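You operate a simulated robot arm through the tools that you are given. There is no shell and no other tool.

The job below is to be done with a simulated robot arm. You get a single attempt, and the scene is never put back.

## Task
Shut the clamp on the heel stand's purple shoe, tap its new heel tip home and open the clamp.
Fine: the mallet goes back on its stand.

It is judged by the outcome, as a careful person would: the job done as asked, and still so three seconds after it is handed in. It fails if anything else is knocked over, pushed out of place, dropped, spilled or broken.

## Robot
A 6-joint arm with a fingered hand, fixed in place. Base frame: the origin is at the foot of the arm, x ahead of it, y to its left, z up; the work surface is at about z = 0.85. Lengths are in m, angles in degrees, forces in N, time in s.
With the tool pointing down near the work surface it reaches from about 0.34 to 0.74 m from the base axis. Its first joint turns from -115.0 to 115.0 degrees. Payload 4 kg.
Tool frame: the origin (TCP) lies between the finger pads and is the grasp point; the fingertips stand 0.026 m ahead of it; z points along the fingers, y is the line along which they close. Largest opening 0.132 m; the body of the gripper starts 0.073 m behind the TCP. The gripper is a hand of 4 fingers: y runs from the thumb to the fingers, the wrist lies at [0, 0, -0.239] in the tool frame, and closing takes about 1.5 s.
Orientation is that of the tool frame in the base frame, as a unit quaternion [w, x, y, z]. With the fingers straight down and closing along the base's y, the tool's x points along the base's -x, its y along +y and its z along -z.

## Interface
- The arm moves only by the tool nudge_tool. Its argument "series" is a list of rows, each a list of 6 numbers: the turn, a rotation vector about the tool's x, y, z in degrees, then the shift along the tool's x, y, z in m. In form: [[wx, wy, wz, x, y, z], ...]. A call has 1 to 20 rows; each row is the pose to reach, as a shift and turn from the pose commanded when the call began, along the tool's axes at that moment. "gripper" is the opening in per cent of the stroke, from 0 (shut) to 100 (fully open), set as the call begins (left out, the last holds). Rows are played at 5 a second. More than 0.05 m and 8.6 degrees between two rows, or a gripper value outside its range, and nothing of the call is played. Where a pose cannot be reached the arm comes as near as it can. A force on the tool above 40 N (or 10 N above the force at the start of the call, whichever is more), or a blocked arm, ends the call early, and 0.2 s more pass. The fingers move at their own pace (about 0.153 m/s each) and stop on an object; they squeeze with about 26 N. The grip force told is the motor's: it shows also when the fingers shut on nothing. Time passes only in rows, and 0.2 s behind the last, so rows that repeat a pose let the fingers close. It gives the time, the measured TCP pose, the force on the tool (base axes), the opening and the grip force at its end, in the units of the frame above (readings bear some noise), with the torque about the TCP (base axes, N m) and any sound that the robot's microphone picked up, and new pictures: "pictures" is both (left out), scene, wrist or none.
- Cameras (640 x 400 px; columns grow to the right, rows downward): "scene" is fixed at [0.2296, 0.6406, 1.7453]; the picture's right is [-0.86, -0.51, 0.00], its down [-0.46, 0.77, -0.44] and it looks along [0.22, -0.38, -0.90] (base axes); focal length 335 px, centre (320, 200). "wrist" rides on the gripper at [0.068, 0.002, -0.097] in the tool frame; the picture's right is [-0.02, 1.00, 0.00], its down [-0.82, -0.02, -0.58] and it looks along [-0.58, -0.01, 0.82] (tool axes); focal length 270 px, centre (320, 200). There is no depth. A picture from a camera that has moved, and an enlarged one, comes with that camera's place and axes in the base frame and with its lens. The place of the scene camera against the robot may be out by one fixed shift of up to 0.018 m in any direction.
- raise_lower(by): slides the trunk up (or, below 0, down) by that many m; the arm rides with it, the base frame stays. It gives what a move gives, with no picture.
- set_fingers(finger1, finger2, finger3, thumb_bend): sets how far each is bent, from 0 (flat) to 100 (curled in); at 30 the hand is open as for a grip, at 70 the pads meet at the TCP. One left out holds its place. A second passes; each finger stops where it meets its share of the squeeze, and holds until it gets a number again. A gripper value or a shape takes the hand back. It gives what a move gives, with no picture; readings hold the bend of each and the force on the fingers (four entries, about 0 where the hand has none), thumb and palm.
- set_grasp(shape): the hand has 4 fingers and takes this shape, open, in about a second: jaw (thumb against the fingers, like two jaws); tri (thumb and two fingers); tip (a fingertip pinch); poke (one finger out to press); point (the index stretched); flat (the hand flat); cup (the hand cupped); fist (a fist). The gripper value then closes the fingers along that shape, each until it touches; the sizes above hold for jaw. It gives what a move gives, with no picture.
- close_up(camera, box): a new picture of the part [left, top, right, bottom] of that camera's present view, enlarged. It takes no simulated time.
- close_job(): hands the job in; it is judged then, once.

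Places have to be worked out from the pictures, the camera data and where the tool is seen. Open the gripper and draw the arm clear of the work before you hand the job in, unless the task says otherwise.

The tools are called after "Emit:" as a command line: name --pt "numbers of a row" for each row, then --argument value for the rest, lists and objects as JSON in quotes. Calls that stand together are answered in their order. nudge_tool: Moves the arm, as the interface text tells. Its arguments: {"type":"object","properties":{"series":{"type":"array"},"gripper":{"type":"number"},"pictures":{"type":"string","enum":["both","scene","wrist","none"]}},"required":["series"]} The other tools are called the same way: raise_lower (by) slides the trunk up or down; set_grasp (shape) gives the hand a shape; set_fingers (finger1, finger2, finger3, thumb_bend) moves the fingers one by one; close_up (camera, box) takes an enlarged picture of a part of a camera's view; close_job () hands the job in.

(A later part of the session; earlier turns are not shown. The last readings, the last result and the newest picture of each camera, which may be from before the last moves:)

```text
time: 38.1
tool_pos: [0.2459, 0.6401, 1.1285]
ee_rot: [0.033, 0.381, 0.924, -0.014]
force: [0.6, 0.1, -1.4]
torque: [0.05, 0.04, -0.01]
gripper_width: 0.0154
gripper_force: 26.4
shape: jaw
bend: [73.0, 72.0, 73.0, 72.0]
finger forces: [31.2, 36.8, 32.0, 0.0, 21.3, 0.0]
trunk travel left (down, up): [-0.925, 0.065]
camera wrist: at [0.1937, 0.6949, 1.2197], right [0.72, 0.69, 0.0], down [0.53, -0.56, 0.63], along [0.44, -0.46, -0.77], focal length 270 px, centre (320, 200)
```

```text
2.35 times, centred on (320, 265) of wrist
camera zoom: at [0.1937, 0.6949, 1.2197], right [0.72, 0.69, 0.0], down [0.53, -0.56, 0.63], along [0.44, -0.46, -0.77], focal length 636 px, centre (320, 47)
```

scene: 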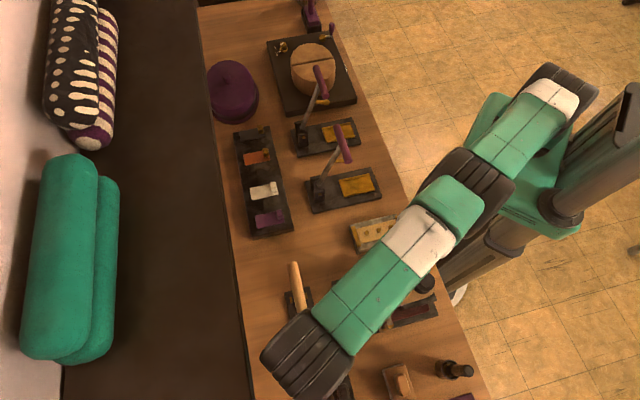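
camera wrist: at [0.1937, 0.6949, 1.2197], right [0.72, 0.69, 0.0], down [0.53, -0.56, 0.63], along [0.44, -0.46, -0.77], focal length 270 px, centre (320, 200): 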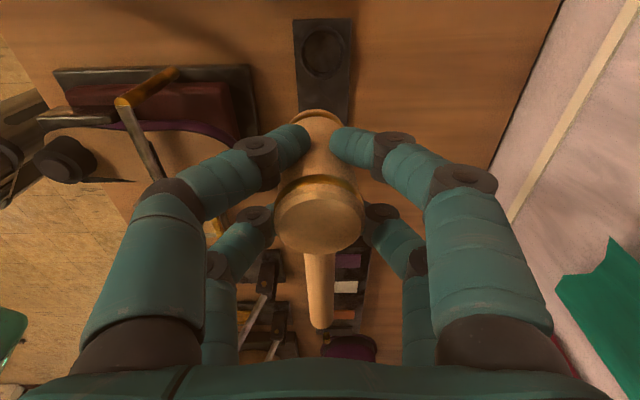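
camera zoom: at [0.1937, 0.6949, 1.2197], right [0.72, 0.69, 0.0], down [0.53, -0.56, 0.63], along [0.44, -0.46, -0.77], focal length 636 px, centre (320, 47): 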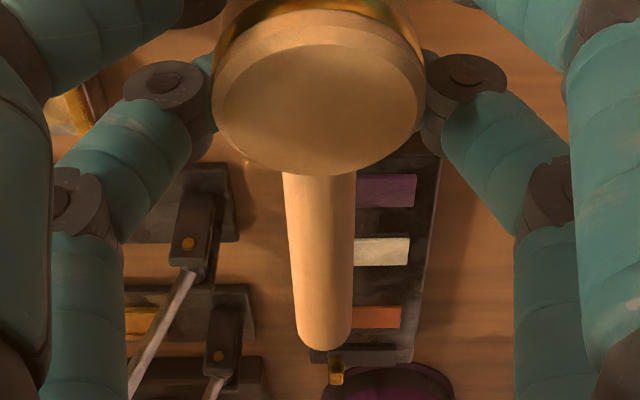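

The mallet is level to about 1°, hovering above the stand; the cup centre is ≈(0.2445, 0.648), about 9 mm from where the head's lower face is now. I correct that and descend part of the way for a visual check.

Emit:
nudge_tool --pt "0 -0.4 0 0.0082 0.0046 0" --pt "0 -0.8 0 0.0109 0.0046 0.04" --pt "0 -0.8 0 0.0136 0.0047 0.08" --pt "0 -0.8 0 0.016 0.0047 0.115" --pt "0 -0.8 0 0.0182 0.0047 0.145" --pt "0 -0.8 0 0.0182 0.0047 0.145"

Emit:
close_up --camera "wrist" --box '[160, 0, 480, 200]'

Emit:
close_up --camera "scene" --box '[260, 270, 380, 390]'

```text
time: 39.5
tool_pos: [0.2452, 0.651, 0.9803]
ee_rot: [0.04, 0.381, 0.924, -0.017]
force: [-0.7, -0.4, -2.6]
torque: [0.05, 0.03, -0.03]
gripper_width: 0.0151
gripper_force: 26.3
shape: jaw
bend: [73.0, 72.0, 73.0, 72.0]
finger forces: [30.5, 36.5, 32.0, 0.1, 22.1, 0.0]
out of reach, approached as far as the arm can: row 1
trunk travel left (down, up): [-0.925, 0.065]
camera wrist: at [0.1914, 0.7069, 1.0714], right [0.72, 0.69, 0.0], down [0.53, -0.55, 0.65], along [0.45, -0.47, -0.76], focal length 270 px, centre (320, 200)
```

scene: 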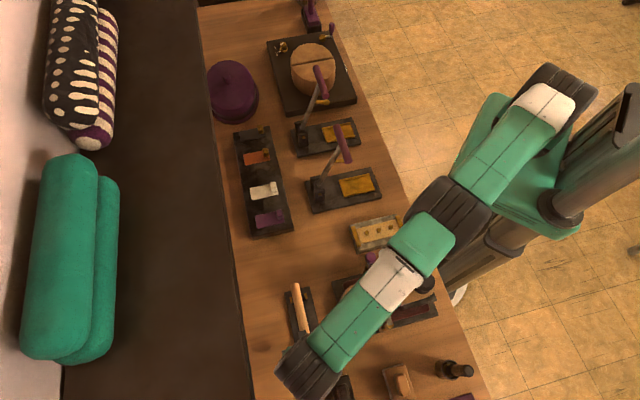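
wrist: 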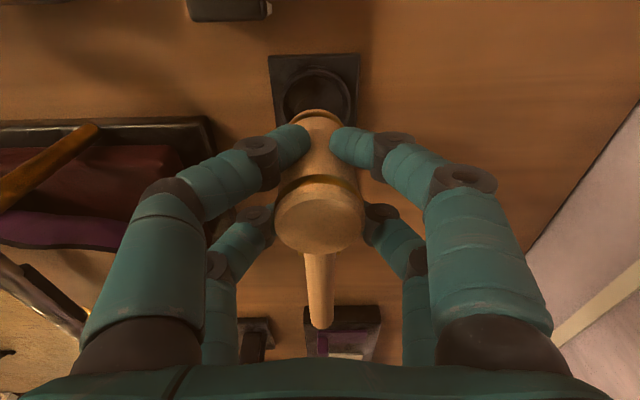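

```text
2.00 times, centred on (320, 100) of wrist
camera zoom: at [0.1914, 0.7069, 1.0714], right [0.72, 0.69, 0.0], down [0.53, -0.55, 0.65], along [0.45, -0.47, -0.76], focal length 541 px, centre (320, 400)
```

zoom: 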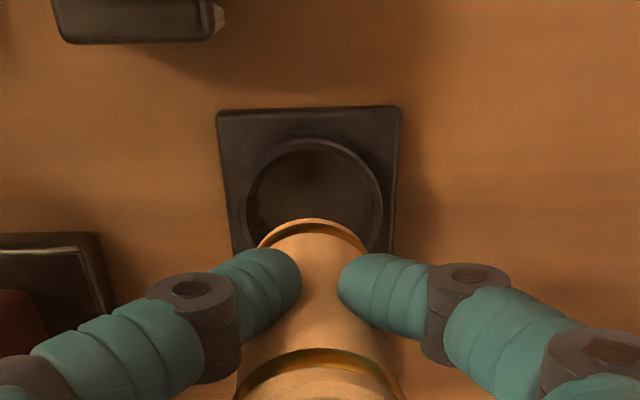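

```text
3.33 times, centred on (320, 330) of scene
camera zoom: at [0.2296, 0.6406, 1.7453], right [-0.86, -0.51, 0.0], down [-0.46, 0.77, -0.44], along [0.22, -0.38, -0.9], focal length 1117 px, centre (320, -233)
```

zoom: 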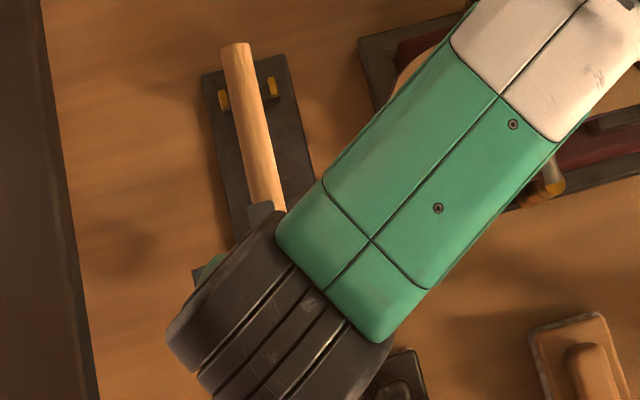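

The head's lower face is centred over the cup within about 1.5 mm and the handle lies over the prongs. I lower it vertically, slowing near the seat.

Emit:
nudge_tool --pt "0 0 0 0.0012 -0.001 0.014" --pt "0 0 0 0.0024 -0.001 0.028" --pt "0 0 0 0.0035 -0.001 0.04" --pt "0 0 0 0.0042 -0.001 0.048" --pt "0 0 0 0.0046 -0.001 0.053" --pt "0 0 0 0.0046 -0.001 0.053"

Emit:
close_up --camera "wrist" --box '[160, 20, 480, 220]'

Emit:
close_up --camera "scene" --box '[260, 270, 380, 390]'

```text
time: 40.9
tool_pos: [0.243, 0.6503, 0.9275]
ee_rot: [0.039, 0.38, 0.924, -0.017]
force: [0.2, 0.5, -1.0]
torque: [-0.01, 0.06, 0.0]
gripper_width: 0.0152
gripper_force: 26.0
shape: jaw
bend: [73.0, 72.0, 73.0, 72.0]
finger forces: [30.4, 36.5, 32.1, 0.0, 22.2, 0.1]
trunk travel left (down, up): [-0.925, 0.065]
camera wrist: at [0.1905, 0.7062, 1.0184], right [0.72, 0.69, 0.0], down [0.53, -0.55, 0.64], along [0.45, -0.47, -0.76], focal length 270 px, centre (320, 200)
```

scene: 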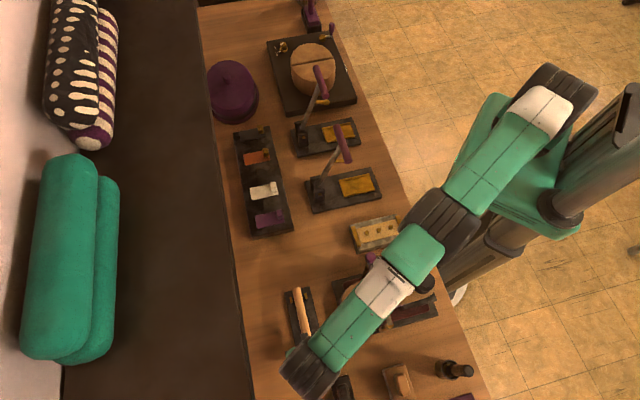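
wrist: 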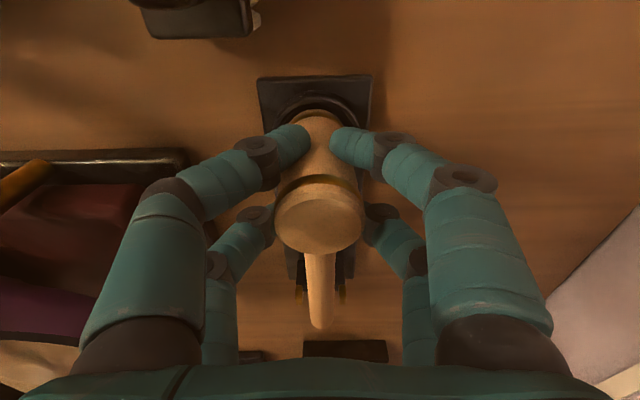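

```text
2.00 times, centred on (320, 120) of wrist
camera zoom: at [0.1905, 0.7062, 1.0184], right [0.72, 0.69, 0.0], down [0.53, -0.55, 0.64], along [0.45, -0.47, -0.76], focal length 541 px, centre (320, 360)
```

zoom: 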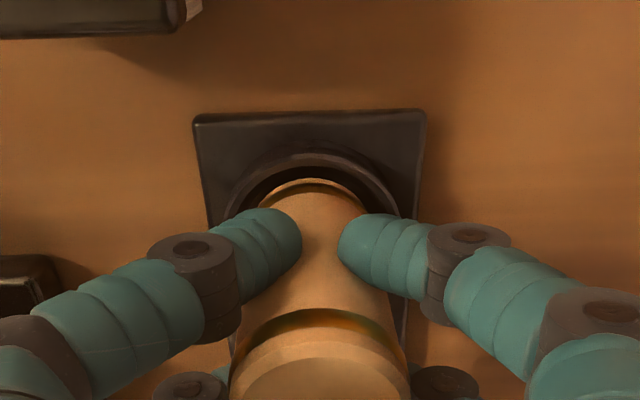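

```text
3.33 times, centred on (320, 330) of scene
camera zoom: at [0.2296, 0.6406, 1.7453], right [-0.86, -0.51, 0.0], down [-0.46, 0.77, -0.44], along [0.22, -0.38, -0.9], focal length 1117 px, centre (320, -233)
```

zoom: 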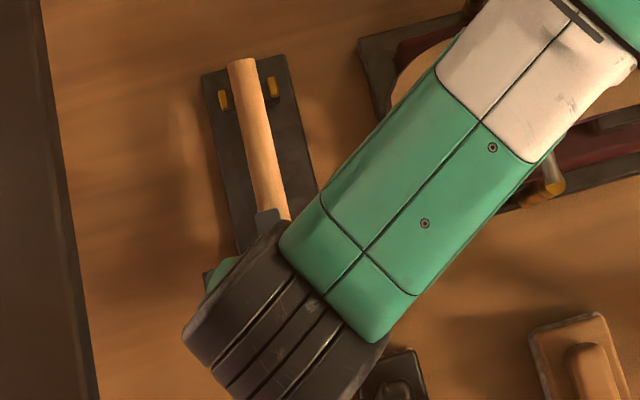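

The head is entering the cup with even clearance. I lower the last few millimetres until it touches.

Emit:
nudge_tool --pt "0 0 0 0.0005 0 0.003" --pt "0 0 0 0.0007 0 0.005" --pt "0 0 0 0.0008 0 0.007" --pt "0 0 0 0.0009 0 0.0085" --pictures "wrist"

```text
time: 41.9
tool_pos: [0.2433, 0.6515, 0.9192]
ee_rot: [0.04, 0.381, 0.924, -0.016]
force: [-0.8, -1.0, 0.2]
torque: [-0.17, -0.2, -0.06]
gripper_width: 0.0151
gripper_force: 25.8
shape: jaw
bend: [73.0, 72.0, 73.0, 72.0]
finger forces: [26.9, 36.0, 33.0, 0.0, 22.6, 0.0]
trunk travel left (down, up): [-0.925, 0.065]
camera wrist: at [0.1906, 0.7061, 1.0104], right [0.72, 0.69, 0.0], down [0.53, -0.55, 0.64], along [0.45, -0.46, -0.76], focal length 270 px, centre (320, 200)
```

wrist: 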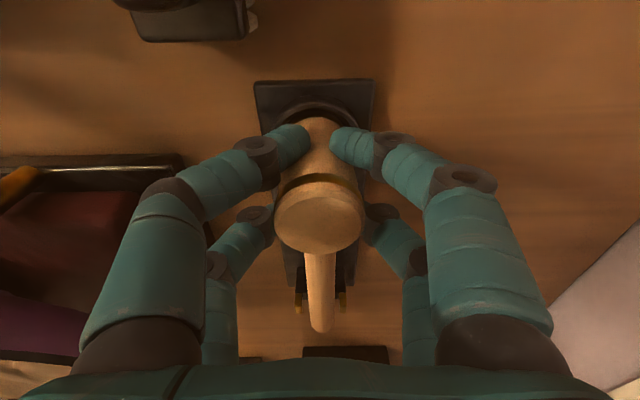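

A light contact shows (the weight of about 2.5 N is now carried). I go down 2 mm more to make sure it is seated.

Emit:
nudge_tool --pt "0 0 0 0.0001 0 0.001" --pt "0 0 0 0.0002 0 0.002" --pt "0 0 0 0.0002 0 0.0025" --pictures "wrist"

Emit:
close_up --camera "wrist" --box '[220, 180, 420, 340]'

```text
time: 42.7
tool_pos: [0.2435, 0.6497, 0.919]
ee_rot: [0.04, 0.382, 0.923, -0.014]
force: [-2.3, -1.0, 14.7]
torque: [-0.09, -0.22, -0.02]
gripper_width: 0.0153
gripper_force: 26.1
shape: jaw
bend: [73.0, 72.0, 73.0, 72.0]
finger forces: [26.9, 36.2, 35.7, 0.0, 23.4, 0.1]
trunk travel left (down, up): [-0.925, 0.065]
camera wrist: at [0.1903, 0.7056, 1.01], right [0.72, 0.69, 0.01], down [0.53, -0.56, 0.64], along [0.45, -0.46, -0.77], focal length 270 px, centre (320, 200)
```

wrist: 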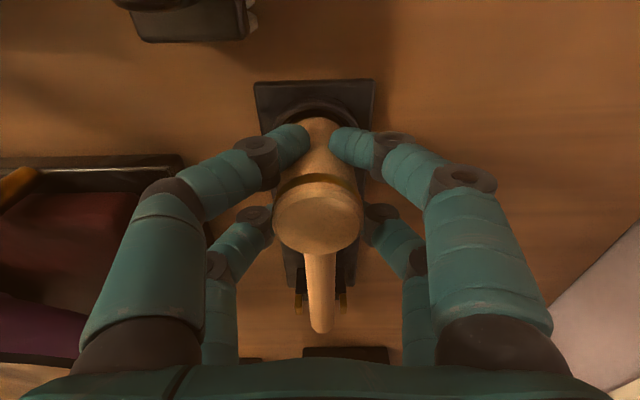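

```text
2.50 times, centred on (320, 260) of wrist
camera zoom: at [0.1903, 0.7056, 1.01], right [0.72, 0.69, 0.01], down [0.53, -0.56, 0.64], along [0.45, -0.46, -0.77], focal length 676 px, centre (320, 50)
```

zoom: 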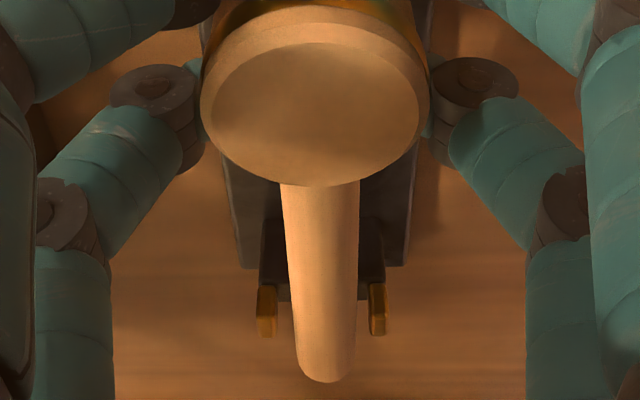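

The mallet is seated (14.7 N upward, handle between the prongs). I relieve the push slightly and open the fingers.

Emit:
nudge_tool --pt "0 0 0 -0.0001 0 -0.0015" --pt "0 0 0 -0.0001 0 -0.0015" --pictures "none"

Emit:
nudge_tool --pt "0 0 0 0 0 0" --pt "0 0 0 0 0 0" --pt "0 0 0 0 0 0" --pt "0 0 0 0 0 0" --pt "0 0 0 0 0 0" --gripper 60

Emit:
close_up --camera "wrist" --box '[160, 60, 480, 260]'

```text
time: 43.3
tool_pos: [0.2426, 0.6499, 0.9192]
ee_rot: [0.04, 0.381, 0.924, -0.016]
force: [-1.3, 0.5, 11.7]
torque: [0.05, -0.25, -0.07]
gripper_width: 0.0149
gripper_force: 26.3
shape: jaw
bend: [73.0, 72.0, 73.0, 72.0]
finger forces: [28.9, 36.4, 34.6, 0.0, 23.0, 0.0]
trunk travel left (down, up): [-0.925, 0.065]
```

```text
time: 44.5
tool_pos: [0.2439, 0.6501, 0.9164]
ee_rot: [0.04, 0.38, 0.924, -0.016]
force: [-0.1, -0.4, -0.3]
torque: [0.04, -0.01, 0.0]
gripper_width: 0.0789
gripper_force: 0.1
shape: jaw
bend: [71.0, 71.0, 71.0, 70.0]
finger forces: [0.0, 0.0, 0.0, 0.0, 0.0, 0.0]
trunk travel left (down, up): [-0.925, 0.065]
camera wrist: at [0.1908, 0.7061, 1.0088], right [0.72, 0.69, 0.0], down [0.53, -0.55, 0.65], along [0.45, -0.47, -0.76], focal length 270 px, centre (320, 200)
```

scene: 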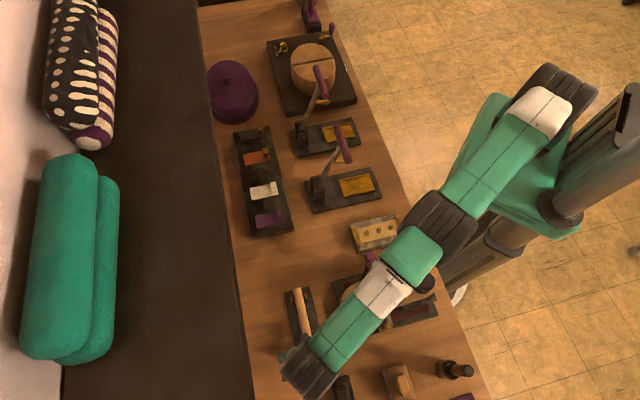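
wrist: 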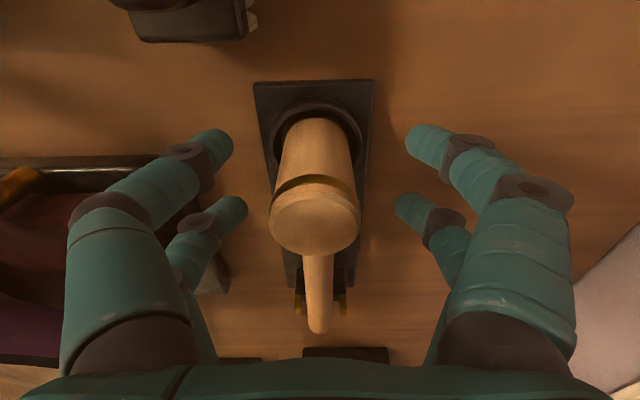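

```text
2.00 times, centred on (320, 160) of wrist
camera zoom: at [0.1908, 0.7061, 1.0088], right [0.72, 0.69, 0.0], down [0.53, -0.55, 0.65], along [0.45, -0.47, -0.76], focal length 541 px, centre (320, 280)
```

zoom: 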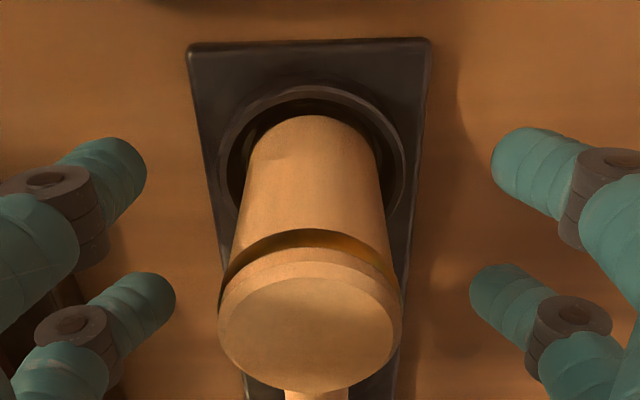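

The mallet stands freely in its cup with the handle between the prongs. I rise straight up, level the tool again and look back at the stand.

Emit:
nudge_tool --pt "0 0 0 -0.0035 0 -0.04" --pt "0 0 0 -0.007 0 -0.08" --pt "0 2.5 0 -0.0104 -0.015 -0.12" --pt "0 5 0 -0.013 -0.04 -0.15" --pt "0 5 0 -0.013 -0.05 -0.17" --pt "0 5 0 -0.013 -0.05 -0.17"

Emit:
close_up --camera "wrist" --box '[250, 0, 450, 160]'

Emit:
close_up --camera "scene" --box '[250, 250, 470, 390]'

```text
time: 45.9
tool_pos: [0.2077, 0.617, 1.089]
ee_rot: [-0.001, 0.381, 0.925, 0.001]
force: [0.5, -0.7, 0.9]
torque: [0.0, -0.01, -0.03]
gripper_width: 0.0785
gripper_force: 0.0
shape: jaw
bend: [71.0, 71.0, 71.0, 70.0]
finger forces: [0.0, 0.0, 0.1, 0.0, 0.0, 0.0]
trunk travel left (down, up): [-0.925, 0.065]
camera wrist: at [0.1594, 0.666, 1.1857], right [0.72, 0.69, 0.0], down [0.57, -0.59, 0.58], along [0.4, -0.42, -0.82], focal length 270 px, centre (320, 200)
```

scene: 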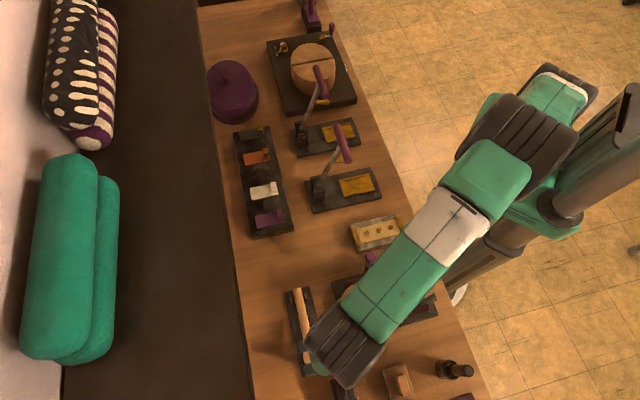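
wrist: 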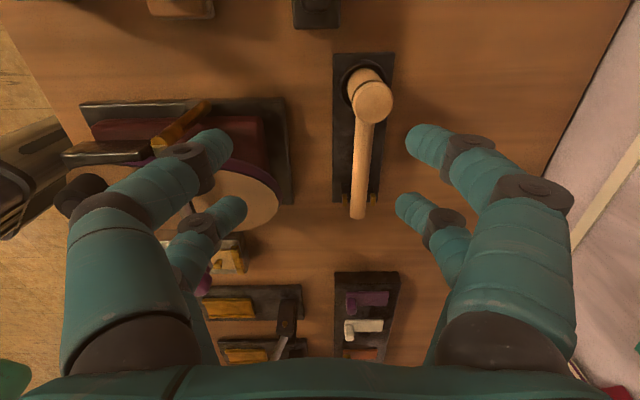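

```text
2.50 times, centred on (350, 80) of wrist
camera zoom: at [0.1594, 0.666, 1.1857], right [0.72, 0.69, 0.0], down [0.57, -0.59, 0.58], along [0.4, -0.42, -0.82], focal length 676 px, centre (245, 500)
```

zoom: 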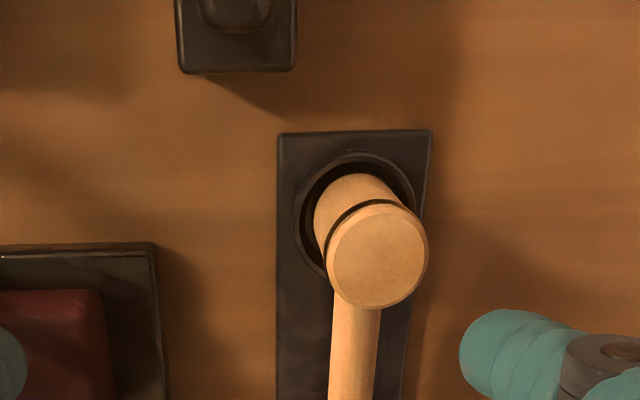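

```text
2.86 times, centred on (360, 320) of scene
camera zoom: at [0.2296, 0.6406, 1.7453], right [-0.86, -0.51, 0.0], down [-0.46, 0.77, -0.44], along [0.22, -0.38, -0.9], focal length 958 px, centre (206, -143)
```

zoom: 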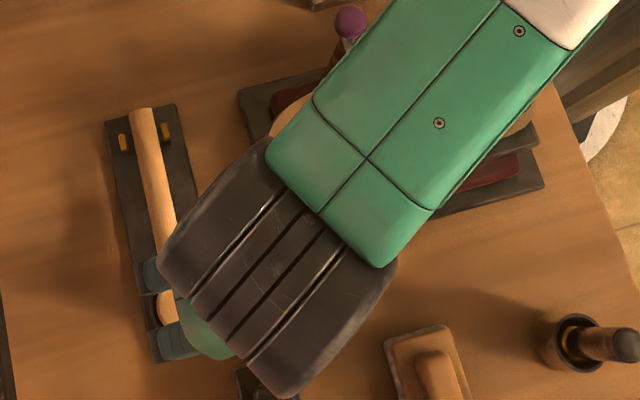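

The mallet sits back in its stand as before. Now the clamp: I move over its knob, predicted at ≈(0.240, 0.400, 0.99), for a look before gripping.

Emit:
nudge_tool --pt "0 0 0 -0.028 -0.019 -0.02" --pt "0 0 0 -0.056 -0.038 -0.03" --pt "0 0 0 -0.084 -0.057 -0.031" --pt "0 0 0 -0.112 -0.076 -0.031" --pt "0 0 0 -0.14 -0.095 -0.031" --pt "0 0 0 -0.168 -0.114 -0.031" --pt "0 0 0 -0.195 -0.1316 -0.031" --pt "0 0 0 -0.195 -0.1316 -0.031"

Emit:
close_up --camera "wrist" --box '[220, 20, 420, 180]'

Emit:
close_up --camera "scene" --box '[260, 260, 360, 390]'

```text
time: 47.7
tool_pos: [0.2527, 0.3849, 1.1201]
ee_rot: [-0.001, 0.382, 0.924, 0.001]
force: [1.1, -0.2, 1.0]
torque: [-0.03, 0.0, 0.02]
gripper_width: 0.0789
gripper_force: 0.0
shape: jaw
bend: [71.0, 71.0, 71.0, 70.0]
finger forces: [0.1, 0.0, 0.0, 0.0, 0.0, 0.0]
trunk travel left (down, up): [-0.925, 0.065]
camera wrist: at [0.206, 0.4343, 1.217], right [0.72, 0.69, 0.0], down [0.57, -0.59, 0.58], along [0.4, -0.42, -0.82], focal length 270 px, centre (320, 200)
```

scene: 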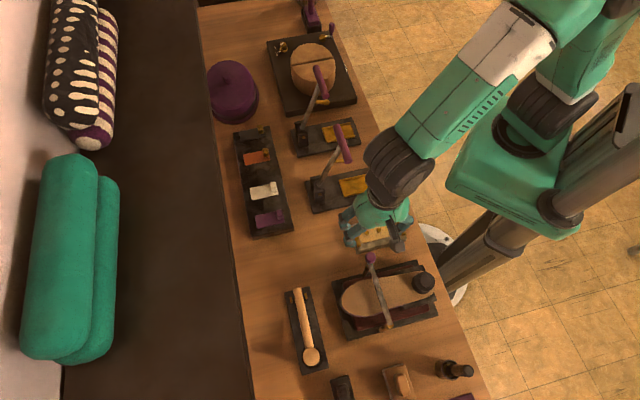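
wrist: 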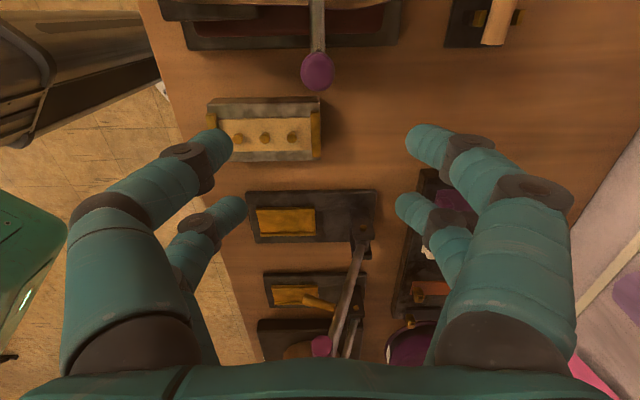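

```text
2.50 times, centred on (320, 100) of wrist
camera zoom: at [0.206, 0.4343, 1.217], right [0.72, 0.69, 0.0], down [0.57, -0.59, 0.58], along [0.4, -0.42, -0.82], focal length 676 px, centre (320, 450)
```

zoom: 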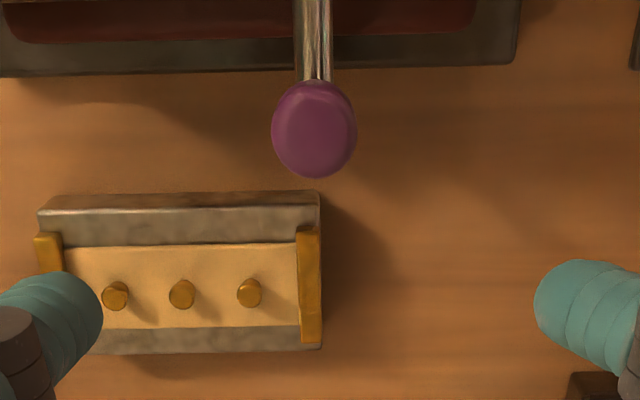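

```text
3.08 times, centred on (310, 325) of scene
camera zoom: at [0.2296, 0.6406, 1.7453], right [-0.86, -0.51, 0.0], down [-0.46, 0.77, -0.44], along [0.22, -0.38, -0.9], focal length 1031 px, centre (351, -185)
```

zoom: 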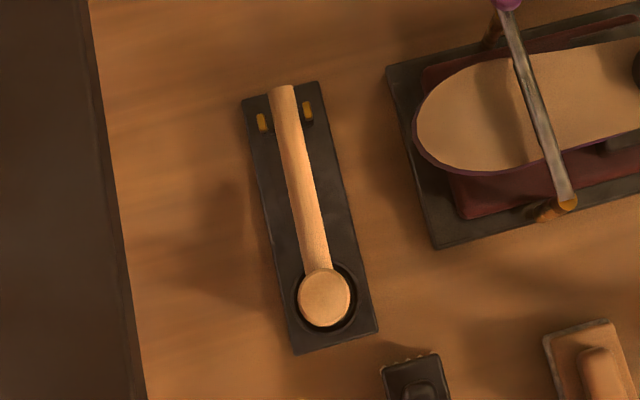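

The mallet sits neatly on its stand between the prongs. The knob is at ≈(0.232, 0.406, 0.995); I place the nearer digit pair astride it and go down.

Emit:
nudge_tool --pt "0 0 0 0.0107 0 0.03" --pt "0 0 0 0.0107 0 0.065" --pt "0 0 0 0.0107 0 0.095" --pt "0 0 0 0.0107 0 0.121" --pt "0 0 0 0.0107 0 0.121"

Emit:
close_up --camera "wrist" --box '[200, 60, 440, 240]'

```text
time: 48.9
tool_pos: [0.2462, 0.3936, 0.9979]
ee_rot: [-0.001, 0.381, 0.925, 0.0]
force: [-0.4, 0.1, 0.3]
torque: [-0.02, -0.02, -0.01]
gripper_width: 0.0786
gripper_force: 0.0
shape: jaw
bend: [71.0, 71.0, 71.0, 70.0]
finger forces: [0.0, 0.0, 0.0, 0.0, 0.0, 0.1]
trunk travel left (down, up): [-0.925, 0.065]
camera wrist: at [0.1983, 0.4428, 1.0952], right [0.72, 0.69, 0.0], down [0.56, -0.59, 0.58], along [0.4, -0.42, -0.82], focal length 270 px, centre (320, 200)
```

scene: 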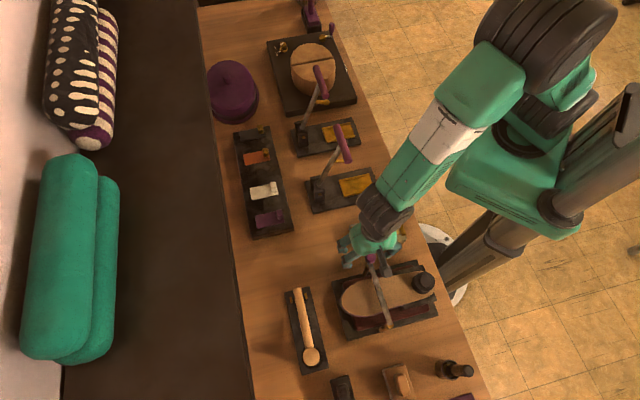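
wrist: 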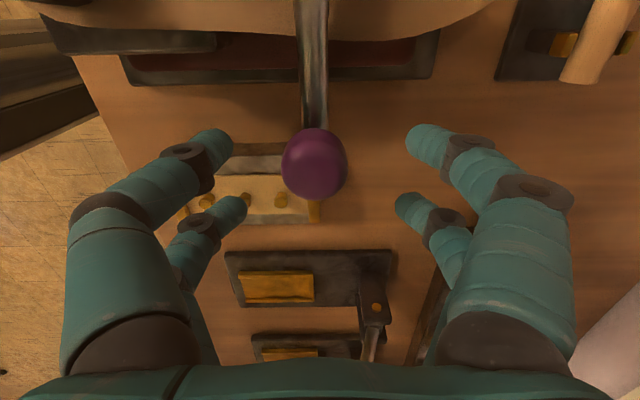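

```text
2.22 times, centred on (320, 150) of wrist
camera zoom: at [0.1983, 0.4428, 1.0952], right [0.72, 0.69, 0.0], down [0.56, -0.59, 0.58], along [0.4, -0.42, -0.82], focal length 601 px, centre (320, 311)
```

zoom: 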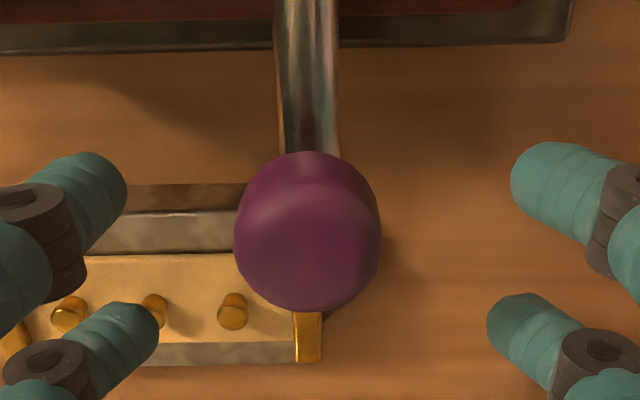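

The knob lies beside the near digit pair (tool x ≈ +0.017, y ≈ −0.001). I close the fingers on it.

Emit:
nudge_tool --pt "0 0 0 -0.002 -0.001 0" --pt "0 0 0 -0.002 -0.001 0" --pt "0 0 0 -0.002 -0.001 0" --pt "0 0 0 -0.002 -0.001 0" --pt "0 0 0 -0.002 -0.001 0" --pt "0 0 0 -0.002 -0.001 0" --gripper 0

Emit:
close_up --camera "wrist" --box '[200, 60, 440, 240]'

```text
time: 50.3
tool_pos: [0.2471, 0.3918, 0.9976]
ee_rot: [-0.001, 0.382, 0.924, 0.001]
force: [-0.4, -0.5, 0.0]
torque: [-0.02, 0.04, -0.02]
gripper_width: 0.0007
gripper_force: 25.8
shape: jaw
bend: [71.0, 63.0, 63.0, 70.0]
finger forces: [22.6, 0.0, 0.0, 0.1, 23.6, 0.1]
trunk travel left (down, up): [-0.925, 0.065]
camera wrist: at [0.199, 0.4408, 1.0955], right [0.72, 0.69, 0.0], down [0.56, -0.59, 0.58], along [0.4, -0.42, -0.82], focal length 270 px, centre (320, 200)
```

scene: 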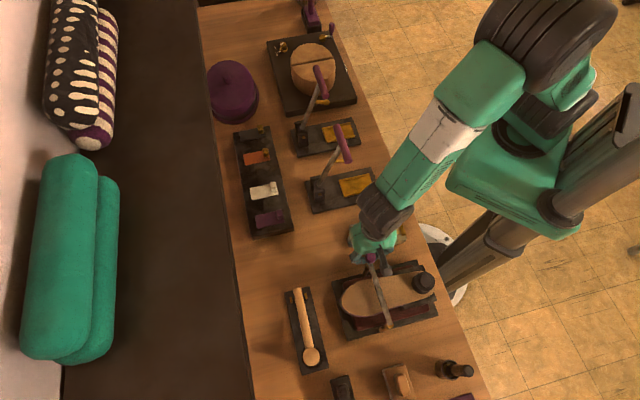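
wrist: 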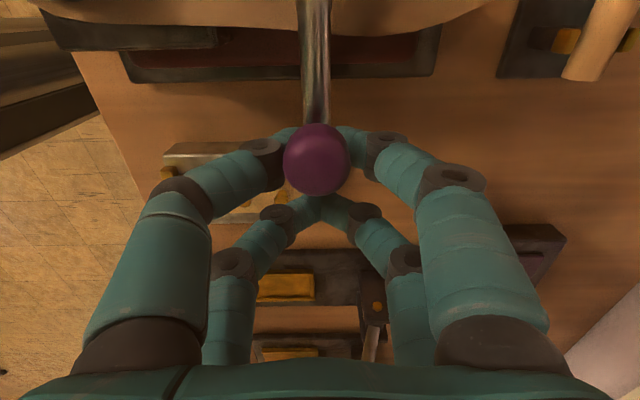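

```text
2.22 times, centred on (320, 150) of wrist
camera zoom: at [0.199, 0.4408, 1.0955], right [0.72, 0.69, 0.0], down [0.56, -0.59, 0.58], along [0.4, -0.42, -0.82], focal length 601 px, centre (320, 311)
```

zoom: 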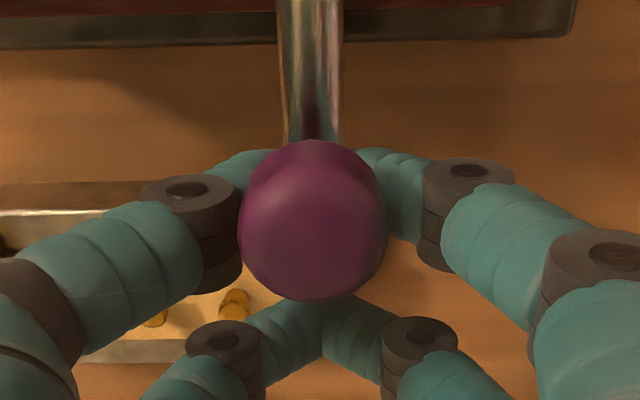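

The near pair pinches the knob with about 23 N each. I raise it along the start of its opening arc and watch the force.

Emit:
nudge_tool --pt "0 0 0 0.0012 0 -0.0065" --pt "0 0 0 0.0028 0 -0.0134" --pt "0 0 0 0.0076 0 -0.0291" --pt "0 0 0 0.014 0 -0.0442"

```text
time: 51.3
tool_pos: [0.2384, 0.3979, 1.0423]
ee_rot: [-0.002, 0.382, 0.924, 0.0]
force: [17.1, -16.2, 7.2]
torque: [-0.25, -0.3, -0.1]
gripper_width: 0.001
gripper_force: 25.7
shape: jaw
bend: [71.0, 63.0, 63.0, 70.0]
finger forces: [27.8, 0.1, 0.0, 0.1, 25.7, 0.1]
trunk travel left (down, up): [-0.925, 0.065]
camera wrist: at [0.1913, 0.4479, 1.1407], right [0.72, 0.69, 0.0], down [0.57, -0.59, 0.57], along [0.4, -0.42, -0.82], focal length 270 px, centre (320, 200)
```

scene: 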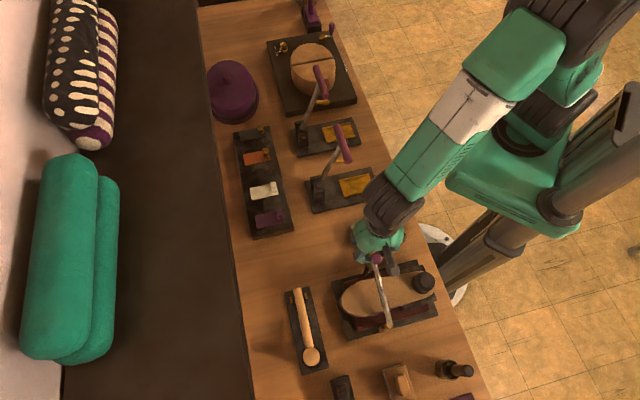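
wrist: 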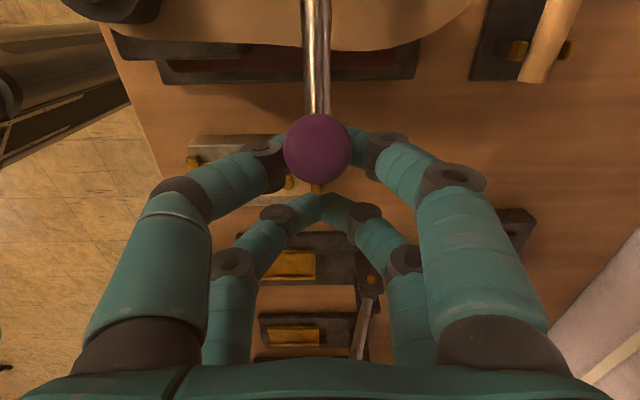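

The lever is rising; 23 N along the lever says my arc is a little tight, so I shift outward 3 mm and follow a corrected arc.

Emit:
nudge_tool --pt "0 0 0 -0.003 0 -0.0007" --pt "0 0 0 0.0005 0 -0.008" --pt "0 0 0 0.004 0 -0.0159" --pt "0 0 0 0.008 0 -0.023" --pt "0 0 0 0.0127 0 -0.0303" --pt "0 0 0 0.0227 0 -0.0436"

```text
time: 52.7
tool_pos: [0.2215, 0.4153, 1.0871]
ee_rot: [-0.001, 0.381, 0.924, 0.001]
force: [12.5, -9.6, 11.7]
torque: [-0.16, -0.23, -0.15]
gripper_width: 0.0012
gripper_force: 25.7
shape: jaw
bend: [71.0, 63.0, 63.0, 71.0]
finger forces: [29.5, 0.0, 0.0, 0.0, 26.9, 0.0]
trunk travel left (down, up): [-0.925, 0.065]
camera wrist: at [0.1736, 0.4648, 1.1847], right [0.72, 0.69, 0.0], down [0.57, -0.59, 0.57], along [0.4, -0.41, -0.82], focal length 270 px, centre (320, 200)
```

scene: 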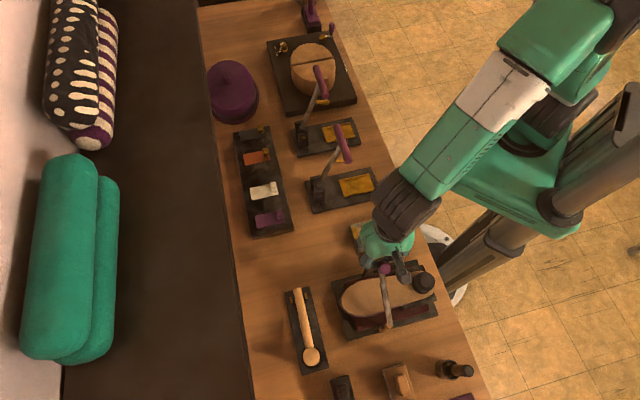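
wrist: 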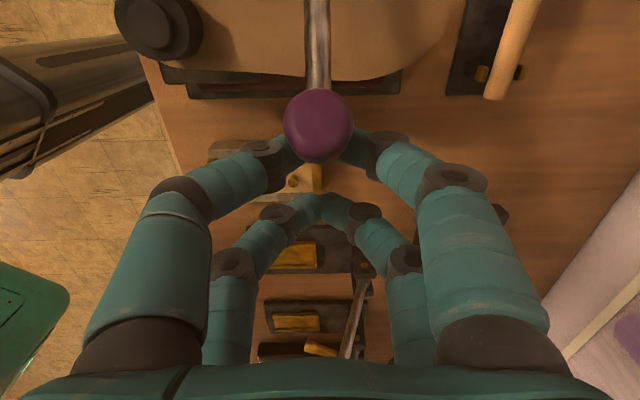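

The force now points outward along the lever and the knob looks shifted between the digits; I take a closer look before going on.

Emit:
close_up --camera "wrist" --box '[220, 50, 420, 210]'

Emit:
close_up --camera "scene" --box '[330, 220, 450, 340]'

```text
2.50 times, centred on (320, 130) of wrist
camera zoom: at [0.1736, 0.4648, 1.1847], right [0.72, 0.69, 0.0], down [0.57, -0.59, 0.57], along [0.4, -0.41, -0.82], focal length 676 px, centre (320, 375)
```

zoom: 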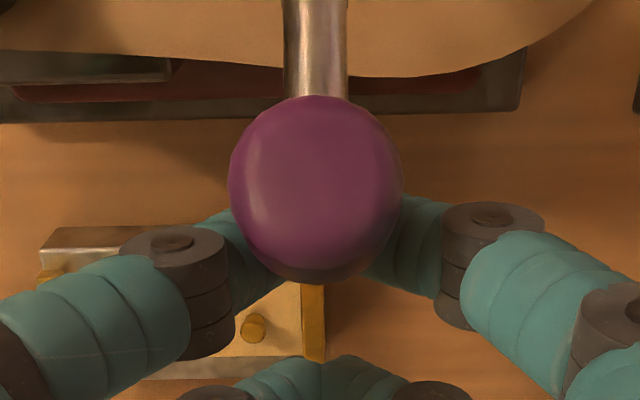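

```text
3.33 times, centred on (390, 280) of scene
camera zoom: at [0.2296, 0.6406, 1.7453], right [-0.86, -0.51, 0.0], down [-0.46, 0.77, -0.44], along [0.22, -0.38, -0.9], focal length 1117 px, centre (87, -67)
```

zoom: 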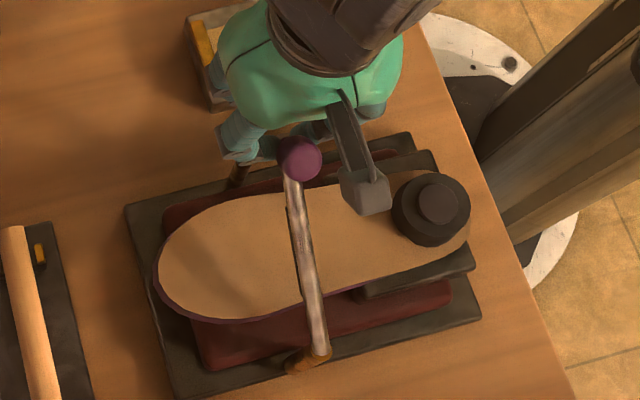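

The digits now hold the lever's end just under the knob, with the lever at roughly 43°. I follow the arc of that point for the next 18° and check again.

Emit:
nudge_tool --pt "0 0 0 0.006 0 -0.0058" --pt "0 0 0 0.0119 0 -0.0114" --pt "0 0 0 0.0185 0 -0.0168" --pt "0 0 0 0.025 0 -0.0216" --pt "0 0 0 0.032 0 -0.0263" --pt "0 0 0 0.039 0 -0.0304"

Emit:
close_up --camera "scene" --box '[330, 220, 450, 340]'

```text
time: 54.1
tool_pos: [0.193, 0.4409, 1.118]
ee_rot: [-0.002, 0.38, 0.925, 0.002]
force: [11.7, -9.0, 22.4]
torque: [0.04, -0.05, -0.09]
gripper_width: 0.0017
gripper_force: 25.7
shape: jaw
bend: [71.0, 63.0, 63.0, 71.0]
finger forces: [31.4, 0.0, 0.0, 0.1, 29.5, 0.0]
trunk travel left (down, up): [-0.925, 0.065]
camera wrist: at [0.146, 0.4917, 1.2156], right [0.72, 0.69, 0.0], down [0.57, -0.59, 0.57], along [0.4, -0.41, -0.82], focal length 270 px, centre (320, 200)
```

scene: 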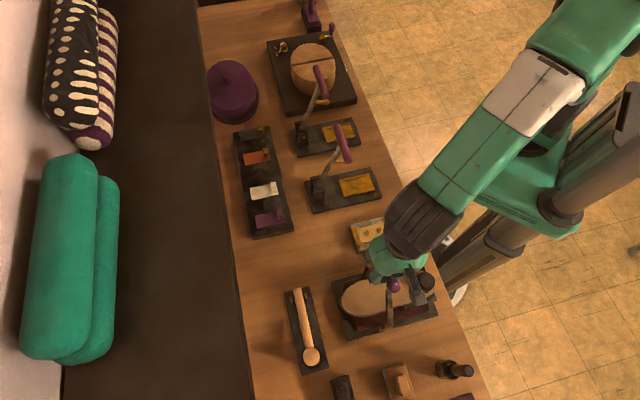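
wrist: 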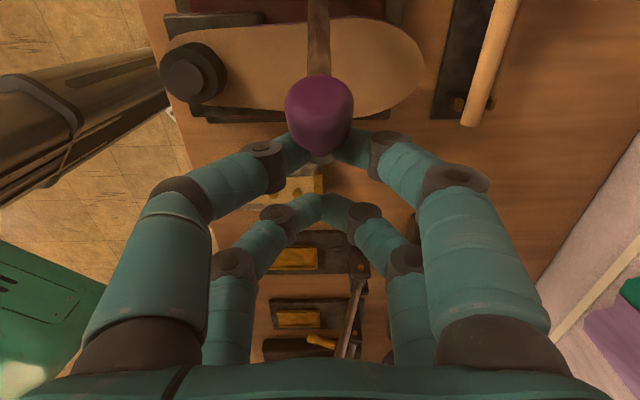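

```text
3.33 times, centred on (390, 280) of scene
camera zoom: at [0.2296, 0.6406, 1.7453], right [-0.86, -0.51, 0.0], down [-0.46, 0.77, -0.44], along [0.22, -0.38, -0.9], focal length 1117 px, centre (87, -67)
```

zoom: 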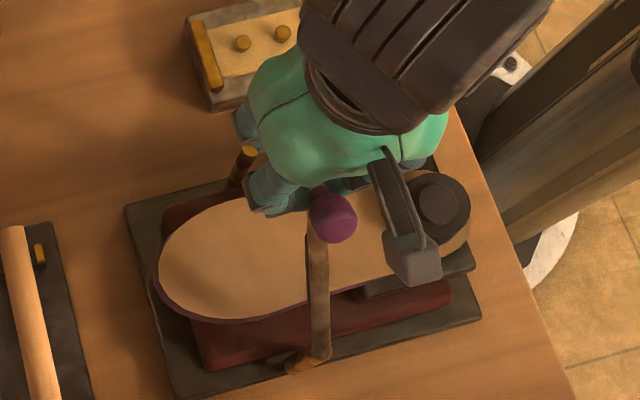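

The lever is at about 60° and rising; the 26 N is straight along the lever, so the arc radius needs about 5 mm more. I correct and go on to the original open angle of about 72°.

Emit:
nudge_tool --pt "0 0 0 -0.0025 0 -0.0043" --pt "0 0 0 0.0055 0 -0.0085" --pt "0 0 0 0.0129 0 -0.0118" --pt "0 0 0 0.0196 0 -0.0145" --pt "0 0 0 0.0263 0 -0.0169"

Emit:
close_up --camera "scene" --box '[330, 220, 450, 340]'

```text
time: 55.3
tool_pos: [0.1732, 0.4628, 1.1338]
ee_rot: [-0.001, 0.381, 0.925, 0.0]
force: [0.8, -1.3, 1.7]
torque: [-0.12, -0.12, 0.0]
gripper_width: 0.0018
gripper_force: 26.3
shape: jaw
bend: [71.0, 63.0, 63.0, 71.0]
finger forces: [27.0, 0.1, 0.1, 0.0, 27.0, 0.0]
trunk travel left (down, up): [-0.925, 0.065]
camera wrist: at [0.1259, 0.5125, 1.2311], right [0.72, 0.69, 0.0], down [0.57, -0.59, 0.58], along [0.4, -0.42, -0.82], focal length 270 px, centre (320, 200)
```

scene: 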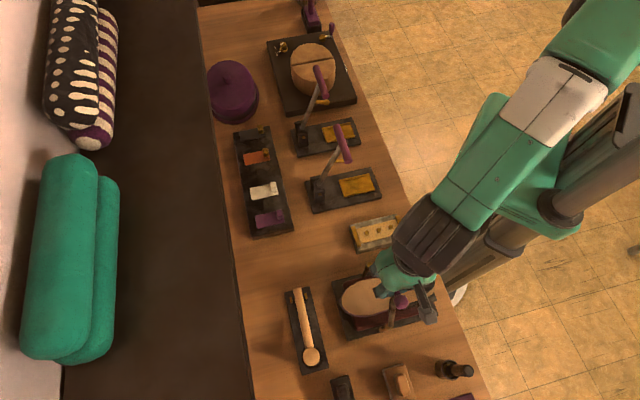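
wrist: 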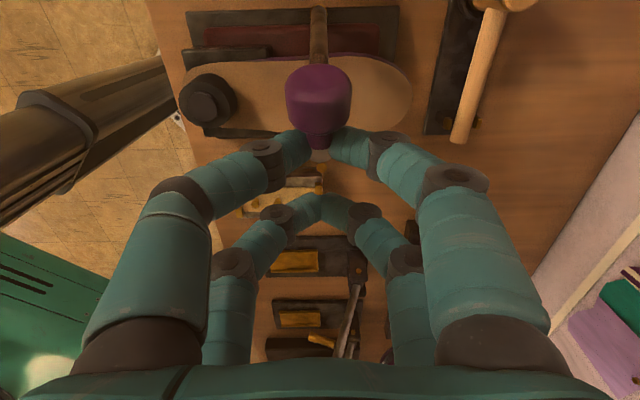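

```text
3.33 times, centred on (390, 280) of scene
camera zoom: at [0.2296, 0.6406, 1.7453], right [-0.86, -0.51, 0.0], down [-0.46, 0.77, -0.44], along [0.22, -0.38, -0.9], focal length 1117 px, centre (87, -67)
```

zoom: 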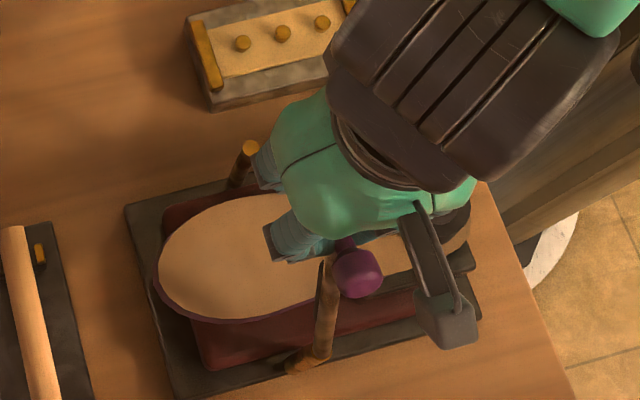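

The knob is back at its original place in the scene view (401, 302 vs 401, 301 at the start) with almost no force. I nudge it a few mm further to be sure it is fully open.

Emit:
nudge_tool --pt "0 0 0 0.003 0 -0.0007" --pt "0 0 0 0.006 0 -0.0014" --pt "0 0 0 0.006 0 -0.0014" --pictures "wrist"

Emit:
close_up --camera "scene" --box '[330, 220, 450, 340]'

```text
time: 56.1
tool_pos: [0.1699, 0.4664, 1.1343]
ee_rot: [-0.001, 0.381, 0.925, 0.0]
force: [0.6, -2.4, 2.0]
torque: [-0.12, -0.12, 0.02]
gripper_width: 0.0014
gripper_force: 26.2
shape: jaw
bend: [71.0, 63.0, 63.0, 71.0]
finger forces: [26.4, 0.1, 0.0, 0.1, 27.3, 0.1]
trunk travel left (down, up): [-0.925, 0.065]
camera wrist: at [0.1223, 0.5162, 1.2328], right [0.72, 0.69, 0.0], down [0.57, -0.59, 0.58], along [0.4, -0.42, -0.82], focal length 270 px, centre (320, 200)
```

wrist: 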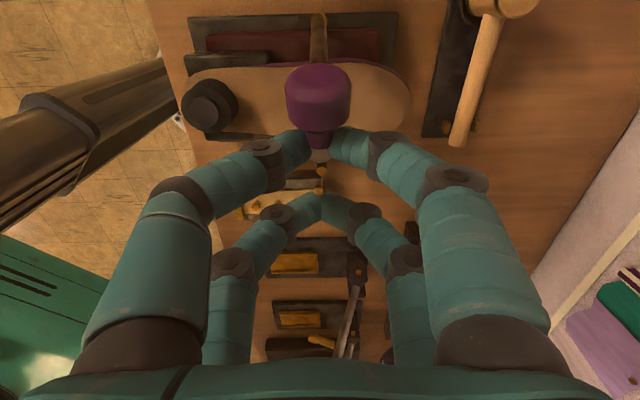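

```text
3.33 times, centred on (390, 280) of scene
camera zoom: at [0.2296, 0.6406, 1.7453], right [-0.86, -0.51, 0.0], down [-0.46, 0.77, -0.44], along [0.22, -0.38, -0.9], focal length 1117 px, centre (87, -67)
```

zoom: 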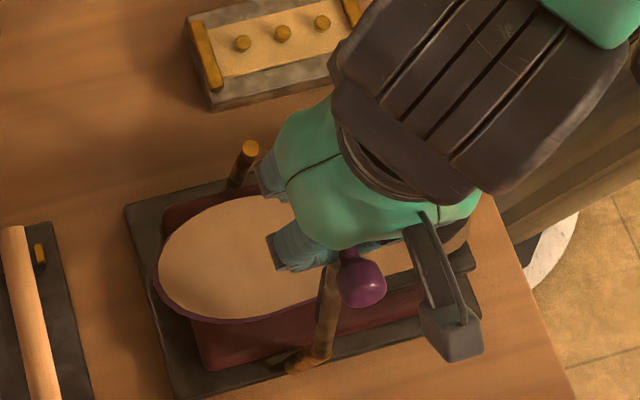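

The lever stands slightly beyond its original open position. I open the fingers and wait a moment to see that it stays.

Emit:
nudge_tool --pt "0 0 0 0 0 0" --pt "0 0 0 0 0 0" --pt "0 0 0 0 0 0" --pt "0 0 0 0 0 0" --pt "0 0 0 0 0 0" --gripper 60

Emit:
close_up --camera "wrist" --box '[200, 20, 440, 220]'

```text
time: 57.3
tool_pos: [0.17, 0.4684, 1.1348]
ee_rot: [-0.001, 0.382, 0.924, 0.0]
force: [-1.0, 0.1, -0.6]
torque: [0.0, 0.01, 0.0]
gripper_width: 0.0785
gripper_force: 0.1
shape: jaw
bend: [71.0, 71.0, 71.0, 70.0]
finger forces: [0.1, 0.0, 0.0, 0.0, 0.0, 0.1]
trunk travel left (down, up): [-0.925, 0.065]
camera wrist: at [0.1224, 0.5166, 1.2327], right [0.72, 0.69, 0.0], down [0.56, -0.59, 0.58], along [0.4, -0.42, -0.82], focal length 270 px, centre (320, 200)
```

scene: 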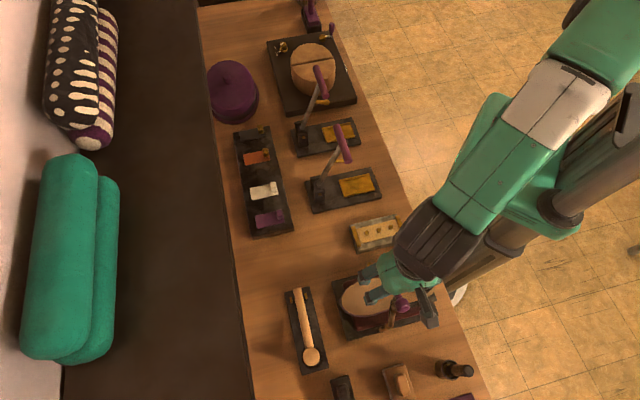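
wrist: 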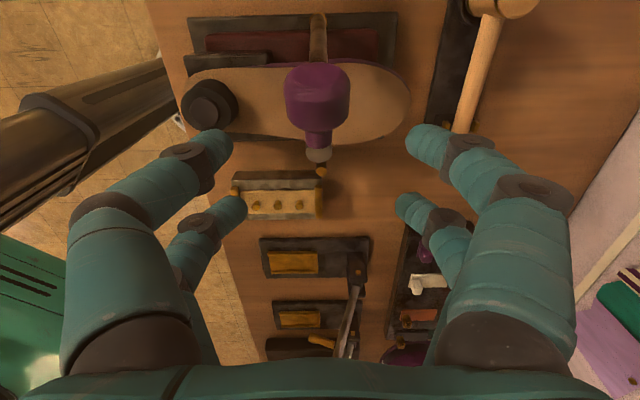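

```text
2.00 times, centred on (320, 120) of wrist
camera zoom: at [0.1224, 0.5166, 1.2327], right [0.72, 0.69, 0.0], down [0.56, -0.59, 0.58], along [0.4, -0.42, -0.82], focal length 541 px, centre (320, 360)
```

zoom: 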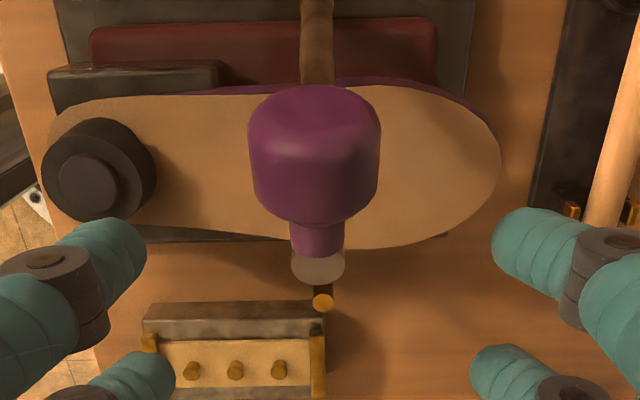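

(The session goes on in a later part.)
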